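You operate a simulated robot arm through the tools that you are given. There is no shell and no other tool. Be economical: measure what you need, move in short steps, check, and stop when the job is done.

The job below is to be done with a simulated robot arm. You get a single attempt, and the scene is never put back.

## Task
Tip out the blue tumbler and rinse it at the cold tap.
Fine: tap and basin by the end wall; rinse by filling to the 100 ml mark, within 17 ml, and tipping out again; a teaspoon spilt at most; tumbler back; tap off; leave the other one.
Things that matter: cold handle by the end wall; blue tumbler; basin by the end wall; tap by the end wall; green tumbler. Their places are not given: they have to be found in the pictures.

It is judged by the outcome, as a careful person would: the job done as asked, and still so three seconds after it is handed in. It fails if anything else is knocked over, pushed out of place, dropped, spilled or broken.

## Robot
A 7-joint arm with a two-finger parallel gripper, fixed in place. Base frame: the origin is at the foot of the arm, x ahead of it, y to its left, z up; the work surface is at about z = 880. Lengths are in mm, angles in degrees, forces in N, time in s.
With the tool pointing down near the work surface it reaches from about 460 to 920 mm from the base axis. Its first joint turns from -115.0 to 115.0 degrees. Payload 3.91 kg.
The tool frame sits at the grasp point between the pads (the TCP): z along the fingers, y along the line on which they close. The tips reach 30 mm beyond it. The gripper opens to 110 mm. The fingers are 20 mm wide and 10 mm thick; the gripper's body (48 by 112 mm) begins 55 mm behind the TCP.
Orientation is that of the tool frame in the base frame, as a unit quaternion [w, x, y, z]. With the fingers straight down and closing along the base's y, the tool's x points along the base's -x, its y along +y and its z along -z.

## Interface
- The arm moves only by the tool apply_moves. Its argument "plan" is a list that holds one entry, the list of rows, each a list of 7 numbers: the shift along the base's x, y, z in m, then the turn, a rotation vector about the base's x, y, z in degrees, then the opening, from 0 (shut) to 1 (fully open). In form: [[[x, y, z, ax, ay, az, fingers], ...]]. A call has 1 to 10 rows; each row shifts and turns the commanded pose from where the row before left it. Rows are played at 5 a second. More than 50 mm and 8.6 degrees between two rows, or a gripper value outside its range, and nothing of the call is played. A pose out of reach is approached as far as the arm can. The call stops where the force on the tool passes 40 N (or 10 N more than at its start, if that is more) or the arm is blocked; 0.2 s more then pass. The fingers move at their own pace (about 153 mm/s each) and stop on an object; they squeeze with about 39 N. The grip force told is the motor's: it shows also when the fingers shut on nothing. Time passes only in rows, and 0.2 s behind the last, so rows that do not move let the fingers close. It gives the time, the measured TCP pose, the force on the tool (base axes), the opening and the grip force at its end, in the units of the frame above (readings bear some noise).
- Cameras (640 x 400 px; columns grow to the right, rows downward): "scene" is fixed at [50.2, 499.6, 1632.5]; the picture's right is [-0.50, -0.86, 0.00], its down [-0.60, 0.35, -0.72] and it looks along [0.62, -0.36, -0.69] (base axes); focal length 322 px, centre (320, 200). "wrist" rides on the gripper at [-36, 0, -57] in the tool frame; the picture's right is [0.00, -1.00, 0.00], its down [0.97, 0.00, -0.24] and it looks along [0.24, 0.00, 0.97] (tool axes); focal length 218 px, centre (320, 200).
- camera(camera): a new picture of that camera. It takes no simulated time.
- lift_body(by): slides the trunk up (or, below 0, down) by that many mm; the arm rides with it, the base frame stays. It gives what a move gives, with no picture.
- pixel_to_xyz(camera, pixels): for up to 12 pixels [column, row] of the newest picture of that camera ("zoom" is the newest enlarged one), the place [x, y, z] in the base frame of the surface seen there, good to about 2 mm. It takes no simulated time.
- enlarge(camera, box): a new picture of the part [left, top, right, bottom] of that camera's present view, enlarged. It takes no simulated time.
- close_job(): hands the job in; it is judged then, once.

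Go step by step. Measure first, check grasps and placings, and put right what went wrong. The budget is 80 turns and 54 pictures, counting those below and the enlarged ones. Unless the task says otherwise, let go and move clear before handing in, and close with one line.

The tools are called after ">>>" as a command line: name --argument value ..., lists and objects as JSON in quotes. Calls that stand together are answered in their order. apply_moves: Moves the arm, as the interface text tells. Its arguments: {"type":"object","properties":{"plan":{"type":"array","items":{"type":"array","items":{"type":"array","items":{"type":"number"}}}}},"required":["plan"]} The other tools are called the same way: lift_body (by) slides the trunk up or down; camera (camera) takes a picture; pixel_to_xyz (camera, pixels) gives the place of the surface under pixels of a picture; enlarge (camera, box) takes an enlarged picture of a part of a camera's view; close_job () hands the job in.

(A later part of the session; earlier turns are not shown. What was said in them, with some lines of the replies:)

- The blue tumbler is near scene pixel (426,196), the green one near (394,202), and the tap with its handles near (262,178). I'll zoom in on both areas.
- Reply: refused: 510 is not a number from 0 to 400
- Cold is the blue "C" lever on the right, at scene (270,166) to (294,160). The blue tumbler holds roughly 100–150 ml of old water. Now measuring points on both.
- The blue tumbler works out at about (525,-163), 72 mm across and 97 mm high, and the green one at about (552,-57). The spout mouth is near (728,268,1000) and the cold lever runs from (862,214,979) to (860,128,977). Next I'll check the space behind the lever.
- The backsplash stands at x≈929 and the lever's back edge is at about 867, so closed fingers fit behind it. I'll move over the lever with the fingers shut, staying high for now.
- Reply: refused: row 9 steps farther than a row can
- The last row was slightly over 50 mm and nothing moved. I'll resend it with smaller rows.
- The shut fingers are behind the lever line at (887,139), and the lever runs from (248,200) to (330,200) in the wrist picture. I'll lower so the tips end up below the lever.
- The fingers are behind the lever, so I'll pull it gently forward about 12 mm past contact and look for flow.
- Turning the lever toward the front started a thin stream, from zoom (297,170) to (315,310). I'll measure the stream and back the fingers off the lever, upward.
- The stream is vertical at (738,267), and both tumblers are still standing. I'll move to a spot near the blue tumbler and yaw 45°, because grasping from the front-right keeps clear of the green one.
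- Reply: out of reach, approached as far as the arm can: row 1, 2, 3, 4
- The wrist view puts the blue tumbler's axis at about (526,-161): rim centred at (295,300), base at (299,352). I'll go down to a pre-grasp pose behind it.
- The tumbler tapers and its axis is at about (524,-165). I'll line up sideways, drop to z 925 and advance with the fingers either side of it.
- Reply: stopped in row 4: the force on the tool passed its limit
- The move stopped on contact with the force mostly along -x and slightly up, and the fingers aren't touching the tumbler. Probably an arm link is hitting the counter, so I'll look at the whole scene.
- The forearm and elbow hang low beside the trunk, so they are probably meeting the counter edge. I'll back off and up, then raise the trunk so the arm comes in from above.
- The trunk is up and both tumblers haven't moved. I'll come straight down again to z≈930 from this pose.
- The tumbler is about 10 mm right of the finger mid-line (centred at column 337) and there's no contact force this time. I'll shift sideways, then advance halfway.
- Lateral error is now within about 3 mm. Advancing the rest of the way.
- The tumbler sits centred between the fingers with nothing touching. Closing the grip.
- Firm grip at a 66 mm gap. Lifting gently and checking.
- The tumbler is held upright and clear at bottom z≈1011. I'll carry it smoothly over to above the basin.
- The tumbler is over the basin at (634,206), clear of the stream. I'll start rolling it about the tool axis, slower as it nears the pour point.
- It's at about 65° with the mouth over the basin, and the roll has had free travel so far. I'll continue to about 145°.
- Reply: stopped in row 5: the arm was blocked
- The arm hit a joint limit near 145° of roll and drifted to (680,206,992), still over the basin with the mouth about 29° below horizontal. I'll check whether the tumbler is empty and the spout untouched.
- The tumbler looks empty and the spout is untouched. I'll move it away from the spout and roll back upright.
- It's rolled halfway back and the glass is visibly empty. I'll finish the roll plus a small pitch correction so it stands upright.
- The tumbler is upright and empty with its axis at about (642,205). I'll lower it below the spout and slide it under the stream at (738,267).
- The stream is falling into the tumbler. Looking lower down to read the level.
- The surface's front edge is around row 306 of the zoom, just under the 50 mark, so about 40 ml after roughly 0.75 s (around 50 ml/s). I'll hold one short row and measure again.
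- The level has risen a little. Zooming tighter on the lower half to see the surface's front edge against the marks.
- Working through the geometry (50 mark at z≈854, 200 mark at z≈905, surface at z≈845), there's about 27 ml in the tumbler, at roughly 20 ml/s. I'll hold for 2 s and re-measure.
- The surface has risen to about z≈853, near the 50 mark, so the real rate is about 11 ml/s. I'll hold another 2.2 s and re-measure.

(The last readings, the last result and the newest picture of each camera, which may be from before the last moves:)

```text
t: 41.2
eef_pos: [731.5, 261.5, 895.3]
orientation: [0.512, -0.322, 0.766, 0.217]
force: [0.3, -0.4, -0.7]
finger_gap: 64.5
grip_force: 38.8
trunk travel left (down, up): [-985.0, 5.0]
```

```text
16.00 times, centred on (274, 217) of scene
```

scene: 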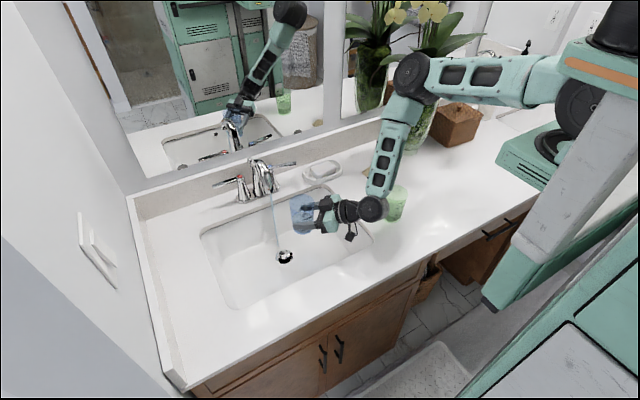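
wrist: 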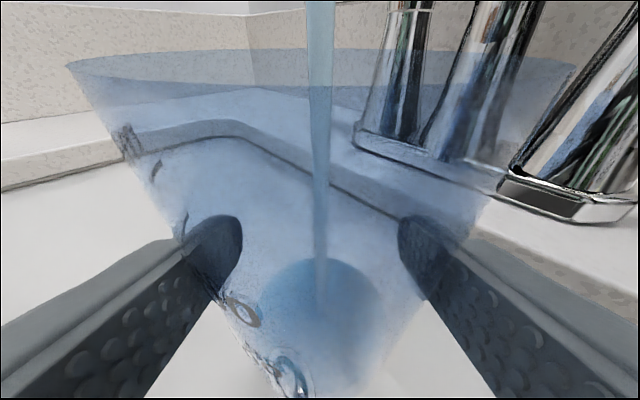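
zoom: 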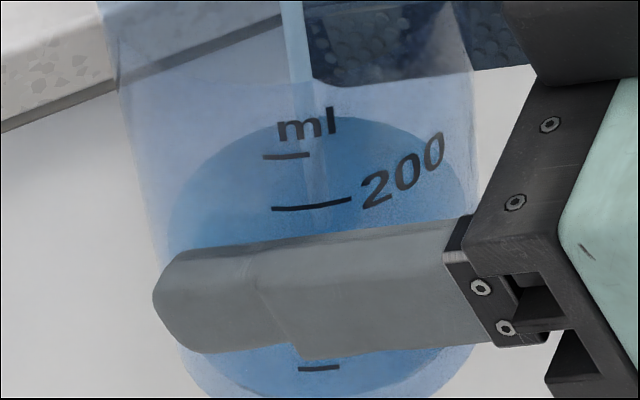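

The back edge has risen to row 211.75, giving about 65–78 ml. I'll add another 2.4 s (about 28 ml), pull out of the stream and check.

>>> apply_moves --plan '[[[0, 0, 0, 0, 0, 0, 0.3], [0, 0, 0, 0, 0, 0, 0.3], [0, 0, 0, 0, 0, 0, 0.3], [0, 0, 0, 0, 0, 0, 0.3], [0, 0, 0, 0, 0, 0, 0.3], [0, 0, 0, 0, 0, 0, 0.3], [0, 0, 0, 0, 0, 0, 0.3], [0, 0, 0, 0, 0, 0, 0.3], [0, 0, 0, 0, 0, 0, 0.3], [0, 0, 0, 0, 0, 0, 0.3]]]'

>>> apply_moves --plan '[[[-0.035, -0.022, 0, 0, 0, 0, 0.3], [-0.035, -0.022, 0.01, 0, 0, 0, 0.3], [-0.02, -0.015, 0.02, 0, 0, 0, 0.3], [0, 0, 0.02, 0, 0, 0, 0.3], [0, 0, 0, 0, 0, 0, 0.3], [0, 0, 0, 0, 0, 0, 0.3]]]'

>>> enlarge --camera "scene" --box '[276, 186, 324, 216]'

>>> camera --camera "wrist"

```text
t: 43.4
eef_pos: [732.0, 261.4, 894.6]
orientation: [0.512, -0.322, 0.766, 0.218]
force: [-0.2, 0.4, -1.9]
finger_gap: 64.5
grip_force: 39.1
trunk travel left (down, up): [-985.0, 5.0]
```

```text
t: 44.8
eef_pos: [644.2, 203.3, 943.9]
orientation: [0.512, -0.322, 0.766, 0.218]
force: [0.6, -0.5, -2.0]
finger_gap: 64.5
grip_force: 39.1
trunk travel left (down, up): [-985.0, 5.0]
```

```text
13.33 times, centred on (300, 201) of scene
```

zoom: 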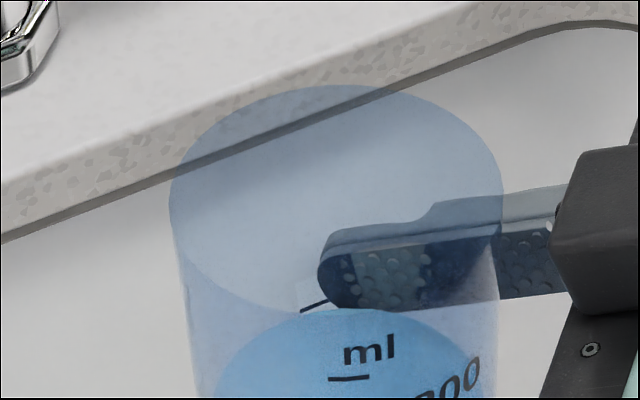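

```text
14 pictures are left
```

wrist: 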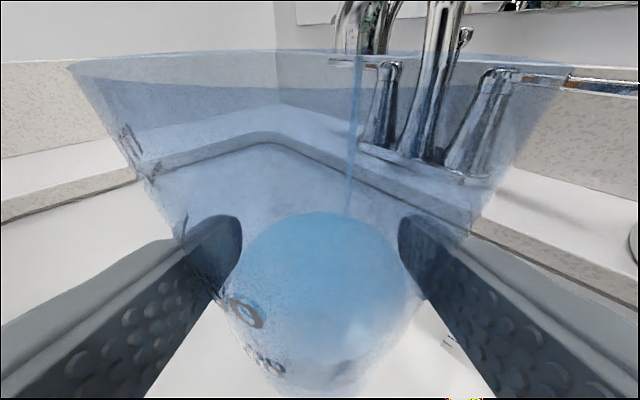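

The level now looks close to the 100 region: back edge at row 209.1 against a predicted 210 for 100 ml, while timing suggests about 90. I'll zoom the wrist view on the numerals at lower left to decide.

>>> enlarge --camera "wrist" --box '[200, 200, 440, 400]'

>>> enlarge --camera "scene" --box '[280, 204, 328, 234]'

```text
2.00 times, centred on (320, 300) of wrist
```

zoom: 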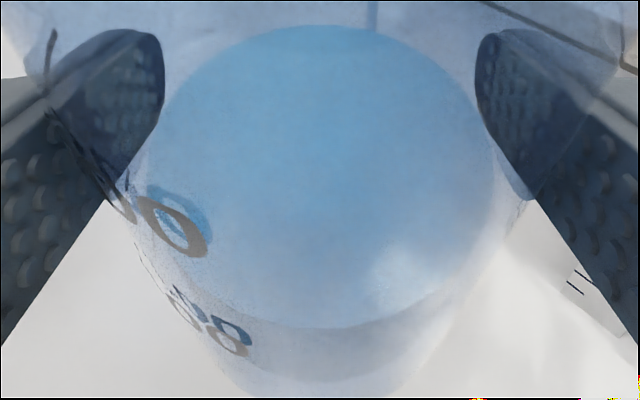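

```text
13.33 times, centred on (304, 219) of scene
```

zoom: 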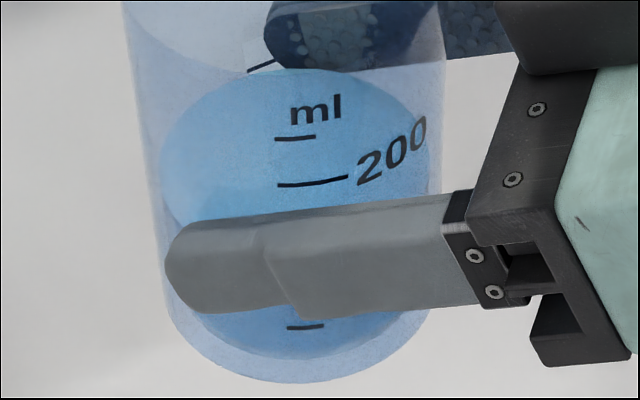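

The wrist numerals, the scene back edge and the original level agree: the surface is at the 100 mark, about 100 ml. Now tipping it out in the same way, stopping short of the joint limit.

>>> apply_moves --plan '[[[0, 0, 0, 5.15, 5.34, -3.04, 0.3], [0, 0, 0, 5.15, 5.34, -3.04, 0.3], [0, 0, 0, 5.15, 5.34, -3.04, 0.3], [0, 0, 0, 5.15, 5.34, -3.04, 0.3], [0, 0, 0, 5.15, 5.34, -3.04, 0.3], [0, 0, 0, 3.22, 3.33, -1.9, 0.3], [0, 0, 0, 3.22, 3.33, -1.9, 0.3], [0, 0, 0, 3.22, 3.33, -1.9, 0.3], [0, 0, 0, 3.22, 3.33, -1.9, 0.3], [0, 0, 0, 3.22, 3.33, -1.9, 0.3]]]'

>>> apply_moves --plan '[[[0, 0, 0, 2.6, 2.67, -1.52, 0.3], [0, 0, 0, 2.6, 2.67, -1.52, 0.3], [0, 0, 0, 2.6, 2.67, -1.52, 0.3], [0, 0, 0, 2.6, 2.67, -1.52, 0.3], [0, 0, 0, 2.6, 2.67, -1.52, 0.3], [0, 0, 0, 3.22, 3.33, -1.9, 0.3], [0, 0, 0, 3.22, 3.33, -1.9, 0.3], [0, 0, 0, 3.22, 3.33, -1.9, 0.3], [0, 0, 0, 3.22, 3.33, -1.9, 0.3], [0, 0, 0, 3.22, 3.33, -1.9, 0.3]]]'

>>> apply_moves --plan '[[[0, 0, 0, 3.22, 3.33, -1.9, 0.3], [0, 0, 0, 3.22, 3.33, -1.9, 0.3], [0, 0, 0, 0, 0, 0, 0.3], [0, 0, 0, 0, 0, 0, 0.3], [0, 0, 0, 0, 0, 0, 0.3]]]'

>>> enlarge --camera "scene" --box '[230, 140, 390, 240]'

```text
t: 47.0
eef_pos: [642.8, 200.7, 945.3]
orientation: [0.313, 0.139, 0.819, 0.46]
force: [0.3, -0.7, -1.3]
finger_gap: 64.6
grip_force: 38.9
trunk travel left (down, up): [-985.0, 5.0]
```

```text
t: 49.2
eef_pos: [642.6, 201.7, 945.3]
orientation: [0.112, 0.443, 0.702, 0.546]
force: [0.0, -0.3, -0.7]
finger_gap: 63.9
grip_force: 38.9
trunk travel left (down, up): [-985.0, 5.0]
```

```text
t: 50.4
eef_pos: [643.6, 200.8, 945.4]
orientation: [0.064, 0.502, 0.661, 0.554]
force: [0.4, 0.6, -0.8]
finger_gap: 64.1
grip_force: 38.9
trunk travel left (down, up): [-985.0, 5.0]
```

```text
4.00 times, centred on (310, 190) of scene
```

zoom: 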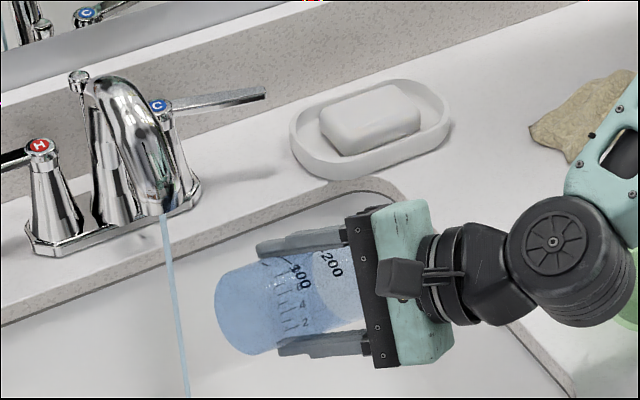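

Empty, with the mouth 17° below horizontal plus the taper. Rolling back upright by the same 120°.

>>> apply_moves --plan '[[[0, 0, 0, -5.15, -5.34, 3.04, 0.3], [0, 0, 0, -5.15, -5.34, 3.04, 0.3], [0, 0, 0, -5.15, -5.34, 3.04, 0.3], [0, 0, 0, -5.15, -5.34, 3.04, 0.3], [0, 0, 0, -5.15, -5.34, 3.04, 0.3], [0, 0, 0, -5.15, -5.34, 3.04, 0.3], [0, 0, 0, -5.15, -5.34, 3.04, 0.3], [0, 0, 0, -5.15, -5.34, 3.04, 0.3]]]'

>>> apply_moves --plan '[[[0, 0, 0, -5.15, -5.34, 3.04, 0.3], [0, 0, 0, -5.15, -5.34, 3.04, 0.3], [0, 0, 0, -5.15, -5.34, 3.04, 0.3], [0, 0, 0, -5.15, -5.34, 3.04, 0.3], [0, 0, 0, -5.15, -5.34, 3.04, 0.3], [0, 0, 0, -5.15, -5.34, 3.04, 0.3], [0, 0, 0, -5.15, -5.34, 3.04, 0.3], [0, 0, 0, 0, 0, 0, 0.3]]]'

>>> enlarge --camera "scene" --box '[250, 150, 410, 250]'

```text
t: 52.2
eef_pos: [643.7, 200.0, 945.1]
orientation: [0.348, 0.074, 0.827, 0.435]
force: [0.4, -0.8, -0.5]
finger_gap: 64.1
grip_force: 39.2
trunk travel left (down, up): [-985.0, 5.0]
```

```text
t: 54.0
eef_pos: [642.9, 201.0, 943.9]
orientation: [0.511, -0.323, 0.766, 0.218]
force: [-0.3, -0.6, -0.7]
finger_gap: 64.0
grip_force: 39.1
trunk travel left (down, up): [-985.0, 5.0]
```

```text
4.00 times, centred on (330, 200) of scene
```

zoom: 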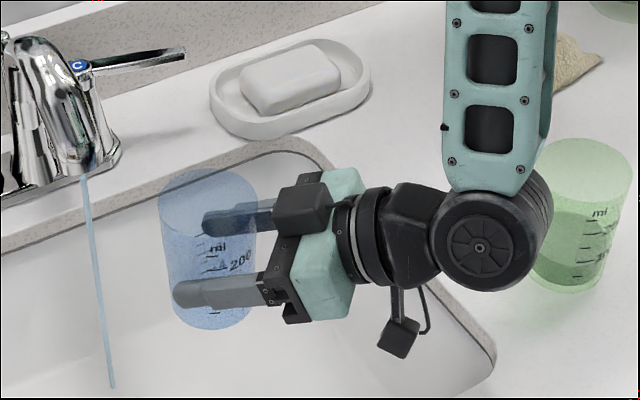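

Upright and empty. I'll take it back up and over to its original spot along the same route.

>>> apply_moves --plan '[[[0, 0, 0.03, 0, 0, 0, 0.3], [0, 0, 0.03, 0, 0, 0, 0.3], [0, 0, 0.03, 0, 0, 0, 0.3], [-0.005, -0.015, 0.03, 0, 0, 0, 0.3], [-0.0115, -0.035, 0, 0, 0, 0, 0.3], [-0.0115, -0.035, 0, 0, 0, 0, 0.3], [-0.0115, -0.035, 0, 0, 0, 0, 0.3], [-0.0115, -0.035, 0, 0, 0, 0, 0.3], [-0.0115, -0.035, 0, 0, 0, 0, 0.3], [-0.0115, -0.035, 0, 0, 0, 0, 0.3]]]'

>>> apply_moves --plan '[[[-0.0115, -0.035, 0, 0, 0, 0, 0.3], [-0.0115, -0.035, 0, 0, 0, 0, 0.3], [-0.0115, -0.035, 0, 0, 0, 0, 0.3], [-0.0115, -0.035, 0, 0, 0, 0, 0.3], [-0.0025, -0.009, 0, 0, 0, 0, 0.3], [0, 0, -0.03, 0, 0, 0, 0.3], [0, 0, -0.03, 0, 0, 0, 0.3], [0, 0, -0.025, 0, 0, 0, 0.3], [0, 0, 0, 0, 0, 0, 0.3]]]'

>>> enlarge --camera "scene" --box '[370, 140, 498, 220]'

```text
t: 56.2
eef_pos: [569.0, -24.8, 1063.4]
orientation: [0.511, -0.324, 0.766, 0.219]
force: [0.7, 0.8, -1.5]
finger_gap: 64.1
grip_force: 39.1
trunk travel left (down, up): [-985.0, 5.0]
```

```text
t: 58.2
eef_pos: [521.5, -171.7, 978.7]
orientation: [0.512, -0.323, 0.766, 0.219]
force: [-1.1, -0.6, -0.4]
finger_gap: 64.2
grip_force: 39.1
trunk travel left (down, up): [-985.0, 5.0]
```

```text
5.00 times, centred on (434, 180) of scene
```

zoom: 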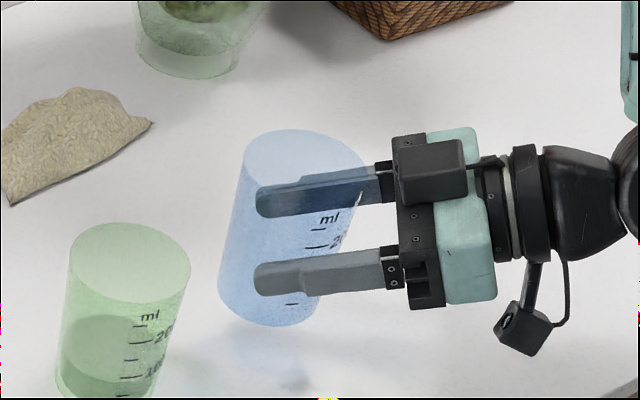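

It's above its original spot at the original heading. Lowering toward the counter, then in small steps to feel for contact.

>>> apply_moves --plan '[[[0, 0, -0.02, 0, 0, 0, 0.3], [0, 0, -0.014, 0, 0, 0, 0.3], [0, 0, -0.003, 0, 0, 0, 0.3], [0, 0, 0, 0, 0, 0, 0.3]]]'

>>> apply_moves --plan '[[[0, 0, -0.003, 0, 0, 0, 0.3], [0, 0, 0, 0, 0, 0, 0.3]]]'

>>> apply_moves --plan '[[[0, 0, -0.003, 0, 0, 0, 0.3], [0, 0, 0, 0, 0, 0, 0.3]]]'

>>> enlarge --camera "scene" --box '[390, 170, 470, 220]'

```text
t: 59.2
eef_pos: [520.7, -173.0, 942.3]
orientation: [0.511, -0.323, 0.766, 0.219]
force: [0.2, 0.1, -0.7]
finger_gap: 64.3
grip_force: 38.9
trunk travel left (down, up): [-985.0, 5.0]
```

```text
t: 59.8
eef_pos: [519.5, -172.4, 940.8]
orientation: [0.512, -0.322, 0.766, 0.218]
force: [0.4, 0.7, -0.7]
finger_gap: 64.1
grip_force: 38.7
trunk travel left (down, up): [-985.0, 5.0]
```

```text
t: 60.4
eef_pos: [519.0, -173.4, 936.6]
orientation: [0.512, -0.322, 0.766, 0.218]
force: [0.0, 0.4, -0.2]
finger_gap: 63.9
grip_force: 39.0
trunk travel left (down, up): [-985.0, 5.0]
```

```text
8.00 times, centred on (430, 195) of scene
```

zoom: 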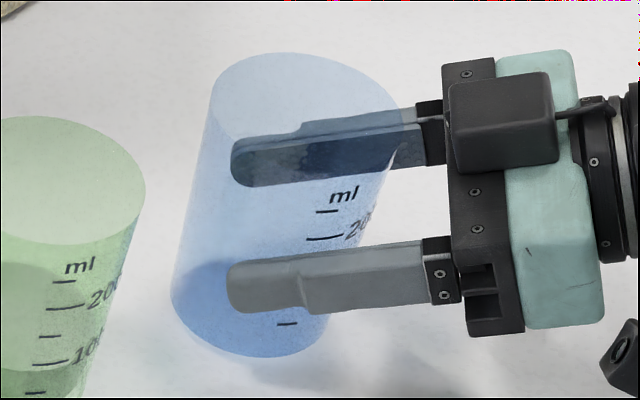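

No contact yet at 936.6; the tumbler was gripped at about 931.6. Continuing in 2 mm steps.

>>> apply_moves --plan '[[[0, 0, -0.002, 0, 0, 0, 0.3], [0, 0, 0, 0, 0, 0, 0.3]]]'

>>> apply_moves --plan '[[[0, 0, -0.002, 0, 0, 0, 0.3], [0, 0, 0, 0, 0, 0, 0.3]]]'

>>> apply_moves --plan '[[[0, 0, -0.002, 0, 0, 0, 0.3], [0, 0, 0, 0, 0, 0, 0.3]]]'

```text
t: 61.0
eef_pos: [521.4, -173.5, 934.1]
orientation: [0.511, -0.323, 0.766, 0.22]
force: [-0.5, -0.4, -1.1]
finger_gap: 64.0
grip_force: 38.4
trunk travel left (down, up): [-985.0, 5.0]
```

```text
t: 61.6
eef_pos: [521.2, -173.3, 932.9]
orientation: [0.512, -0.322, 0.766, 0.219]
force: [-1.7, -0.4, 2.6]
finger_gap: 63.8
grip_force: 39.4
trunk travel left (down, up): [-985.0, 5.0]
```

```text
t: 62.2
eef_pos: [520.3, -173.0, 932.9]
orientation: [0.513, -0.323, 0.765, 0.219]
force: [1.7, -3.7, 29.3]
finger_gap: 63.9
grip_force: 39.4
trunk travel left (down, up): [-985.0, 5.0]
```

It's on the counter, with 29 N of upward force. I'll ease up slightly, open the fingers and check that it stands.

>>> apply_moves --plan '[[[0, 0, 0.0015, 0, 0, 0, 0.3], [0, 0, 0, 0, 0, 0, 0.62], [0, 0, 0, 0, 0, 0, 0.7], [0, 0, 0, 0, 0, 0, 0.9], [0, 0, 0, 0, 0, 0, 0.9]]]'

>>> enlarge --camera "scene" --box '[370, 160, 466, 220]'

```text
t: 63.4
eef_pos: [520.8, -173.0, 931.9]
orientation: [0.512, -0.323, 0.765, 0.22]
force: [-0.1, 0.0, -0.3]
finger_gap: 99.0
grip_force: 0.0
trunk travel left (down, up): [-985.0, 5.0]
```

```text
6.67 times, centred on (418, 190) of scene
```

zoom: 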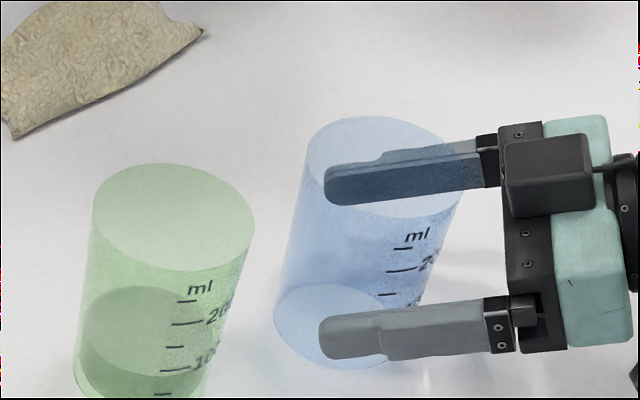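

The blue tumbler stands empty in its original place. Backing the fingers out and then up.

>>> apply_moves --plan '[[[-0.012, -0.0125, 0, 0, 0, 0, 0.9], [-0.012, -0.0125, 0, 0, 0, 0, 0.9], [-0.012, -0.0125, 0, 0, 0, 0, 0.9], [-0.01, -0.0125, 0, 0, 0, 0, 0.9], [-0.006, -0.008, 0, 0, 0, 0, 0.9], [0, 0, 0.03, 0, 0, 0, 0.9], [0, 0, 0.04, 0, 0, 0, 0.9], [0, 0, 0.04, 0, 0, 0, 0.9], [0, 0, 0.04, 0, 0, 0, 0.9], [0, 0, 0.04, 0, 0, 0, 0.9]]]'

>>> camera --camera "scene"

```text
t: 65.6
eef_pos: [470.3, -230.1, 1119.4]
orientation: [0.511, -0.323, 0.766, 0.219]
force: [0.5, -0.3, -0.9]
finger_gap: 99.1
grip_force: 0.0
trunk travel left (down, up): [-985.0, 5.0]
```

```text
6 pictures are left
```

scene: 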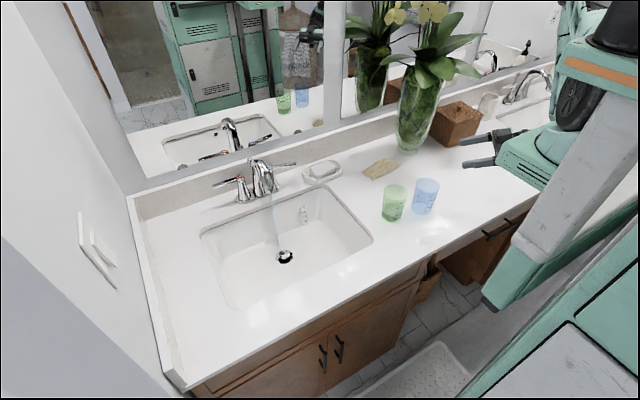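

Both tumblers are in place and only the tap is still running. I'll swing back to tool-down above the basin area with the fingers shut.

>>> apply_moves --plan '[[[0.0, 0.0, 0.03, 0, 0, 0, 0.5], [0.03, 0.03, 0.018, -5.39, 5.22, 0, 0], [0.03, 0.03, 0.018, -5.39, 5.22, 0, 0], [0.03, 0.03, 0.018, -5.39, 5.22, 0, 0], [0.03, 0.03, 0.018, -5.39, 5.22, 0, 0], [0.03, 0.03, 0.018, -5.39, 5.22, 0, 0], [0.03, 0.03, 0.018, -5.39, 5.22, 0, 0], [0.03, 0.03, 0.01, -5.39, 5.22, 0, 0], [0.03, 0.03, 0, -5.39, 5.22, 0, 0], [0.03, 0.03, 0, -5.39, 5.22, 0, 0]]]'

>>> apply_moves --plan '[[[0, 0.01, 0, 0, 0, -7.7, 0], [0, 0.01, 0, 0, 0, -7.7, 0], [0, 0.01, 0, 0, 0, -7.7, 0], [0, 0.01, 0, 0, 0, -7.7, 0], [0, 0.01, 0, 0, 0, -7.7, 0], [0, 0.01, 0, 0, 0, -7.7, 0], [0, 0, 0, 0, 0, 0, 0]]]'

```text
t: 67.8
eef_pos: [742.6, 35.5, 1270.2]
orientation: [0.0, -0.388, 0.921, 0.0]
force: [-1.4, 0.4, 0.9]
finger_gap: 0.0
grip_force: 37.9
out of reach, approached as far as the arm can: row 3
trunk travel left (down, up): [-985.0, 5.0]
```

```text
t: 69.4
eef_pos: [742.2, 97.4, 1269.7]
orientation: [0.0, 0.006, 1.0, 0.001]
force: [-1.4, -0.1, 0.2]
finger_gap: 0.0
grip_force: 37.9
trunk travel left (down, up): [-985.0, 5.0]
```

Tool-down at (742,97). I'll lower the trunk back to its first height and then bring the shut fingers down in front of the cold lever.

>>> lift_body --by -160

>>> apply_moves --plan '[[[0.03, 0.024, 0, 0, 0, 0, 0], [0.03, 0.024, 0, 0, 0, 0, 0], [0, 0, -0.04, 0, 0, 0, 0], [0, 0, -0.04, 0, 0, 0, 0], [0, 0, -0.04, 0, 0, 0, 0], [0, 0, 0, 0, 0, 0, 0]]]'

>>> enlarge --camera "scene" --box '[220, 110, 380, 210]'

```text
t: 71.2
eef_pos: [743.8, 96.3, 1108.9]
orientation: [0.001, 0.004, 1.0, 0.001]
force: [0.1, -0.3, 0.5]
finger_gap: 0.0
grip_force: 37.6
trunk travel left (down, up): [-825.0, 165.0]
```

```text
t: 72.6
eef_pos: [805.1, 143.9, 989.3]
orientation: [0.001, 0.004, 1.0, 0.001]
force: [1.0, 0.7, -0.7]
finger_gap: 0.1
grip_force: 37.7
trunk travel left (down, up): [-825.0, 165.0]
```

```text
4.00 times, centred on (300, 160) of scene
```

zoom: 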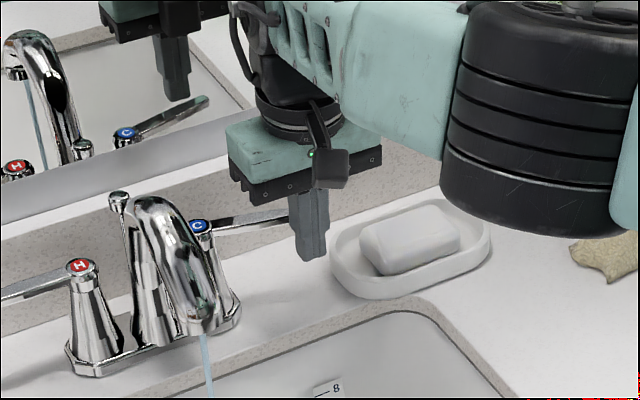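

The fingers are in front of the lever. Pushing it back toward its original line (front face near x≈854) in small steps.

>>> apply_moves --plan '[[[0.012, 0, 0, 0, 0, 0, 0], [0.008, 0, 0, 0, 0, 0, 0], [0.006, 0, 0, 0, 0, 0, 0], [0.006, 0, 0, 0, 0, 0, 0], [0.005, 0, 0, 0, 0, 0, 0], [0.004, 0, 0, 0, 0, 0, 0], [0, 0, 0, 0, 0, 0, 0]]]'

>>> apply_moves --plan '[[[0.003, 0, 0, 0, 0, 0, 0], [0, 0, 0, 0, 0, 0, 0]]]'

```text
t: 74.2
eef_pos: [827.6, 143.1, 988.9]
orientation: [0.001, 0.004, 1.0, 0.001]
force: [0.8, 1.0, 0.4]
finger_gap: 0.0
grip_force: 38.2
out of reach, approached as far as the arm can: row 3, 4, 6
trunk travel left (down, up): [-825.0, 165.0]
```

```text
t: 74.8
eef_pos: [828.0, 143.8, 989.1]
orientation: [0.001, 0.005, 1.0, 0.001]
force: [-0.2, 0.2, 0.4]
finger_gap: 0.0
grip_force: 37.6
trunk travel left (down, up): [-825.0, 165.0]
```

The arm ran out of reach at x≈828 without touching the lever. Tilting the tool forward brings the wrist back, so I'll tilt 24° and then continue.

>>> apply_moves --plan '[[[-0.003, 0, 0, 0, -8, 0, 0], [0, 0, 0, 0, -8, 0, 0], [0, 0, 0, 0, -8, 0, 0], [0, 0, 0, 0, 0, 0, 0]]]'

>>> apply_moves --plan '[[[0.004, 0, 0, 0, 0, 0, 0], [0.004, 0, 0, 0, 0, 0, 0], [0.003, 0, 0, 0, 0, 0, 0], [0, 0, 0, 0, 0, 0, 0]]]'

>>> enlarge --camera "scene" --box '[220, 110, 380, 210]'

```text
t: 75.8
eef_pos: [829.2, 141.9, 989.2]
orientation: [0.209, 0.004, 0.978, 0.002]
force: [0.3, -0.2, 0.2]
finger_gap: 0.1
grip_force: 37.4
trunk travel left (down, up): [-825.0, 165.0]
```

```text
t: 76.8
eef_pos: [838.3, 145.4, 988.7]
orientation: [0.209, 0.004, 0.978, 0.002]
force: [0.5, 0.0, 0.4]
finger_gap: 0.0
grip_force: 37.6
trunk travel left (down, up): [-825.0, 165.0]
```

```text
4.00 times, centred on (300, 160) of scene
```

zoom: 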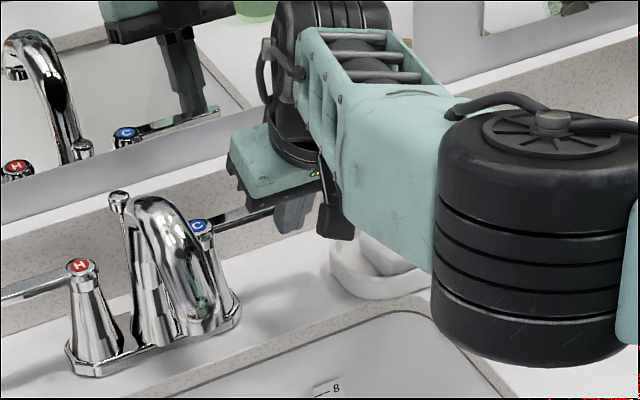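

No stream is visible any more. I'll check the lever's position against its original line (x≈861).

>>> pixel_to_xyz --camera "zoom" --pixels '[[225, 219], [240, 215], [255, 211], [268, 208], [205, 350], [208, 370], [202, 335]]'

>>> apply_moves --plan '[[[0.003, 0, 0, 0, 0, 0, 0], [0, 0, 0, 0, 0, 0, 0]]]'

```text
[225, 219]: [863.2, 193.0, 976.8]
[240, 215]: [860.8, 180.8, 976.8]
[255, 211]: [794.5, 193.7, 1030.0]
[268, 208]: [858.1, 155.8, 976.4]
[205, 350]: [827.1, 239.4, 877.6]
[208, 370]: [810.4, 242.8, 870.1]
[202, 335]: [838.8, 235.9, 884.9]
```

```text
t: 77.4
eef_pos: [838.9, 144.7, 988.8]
orientation: [0.207, 0.004, 0.978, 0.002]
force: [-15.9, 0.0, -3.0]
finger_gap: 0.0
grip_force: 37.8
trunk travel left (down, up): [-825.0, 165.0]
```

The lever is back at x≈860 and firm against its stop (16 N with no movement), so the tap is off. Retreating and lifting clear.

>>> apply_moves --plan '[[[-0.01, 0, 0, 0, 0, 0, 0], [-0.015, 0, 0.005, 0, 0, 0, 0], [-0.01, 0, 0.03, 0, 0, 0, 0], [-0.01, -0.005, 0.04, 0, 0, 0, 0], [-0.01, -0.01, 0.04, 0, 0, 0, 0], [-0.02, -0.01, 0.04, 0, 0, 0, 0], [-0.02, -0.01, 0.04, 0, 0, 0, 0], [0, 0, 0, 0, 0, 0, 0]]]'

>>> camera --camera "scene"

```text
t: 79.2
eef_pos: [750.8, 107.8, 1183.5]
orientation: [0.207, 0.005, 0.978, 0.001]
force: [-0.9, -0.1, -0.8]
finger_gap: 0.0
grip_force: 37.6
trunk travel left (down, up): [-825.0, 165.0]
```

```text
3 pictures are left
```

scene: 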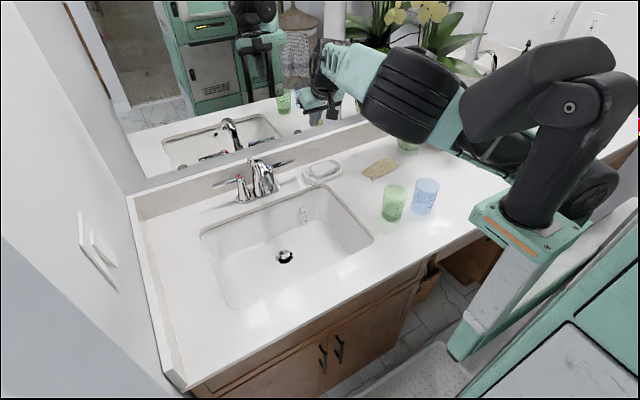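

The stream has stopped, both tumblers, the soap dish, the cloth and the orchid are where they were, the counter looks dry, and the arm is clear. Handing in.

>>> close_job

```text
The job is handed in.
```

I tipped out the blue tumbler, rinsed it with about 100 ml from the cold tap, emptied it into the basin and put it back in its place. The tap is off and I didn't touch the green tumbler. I judged the fill from the marks and the fill time, so it could be off by around 10 ml.
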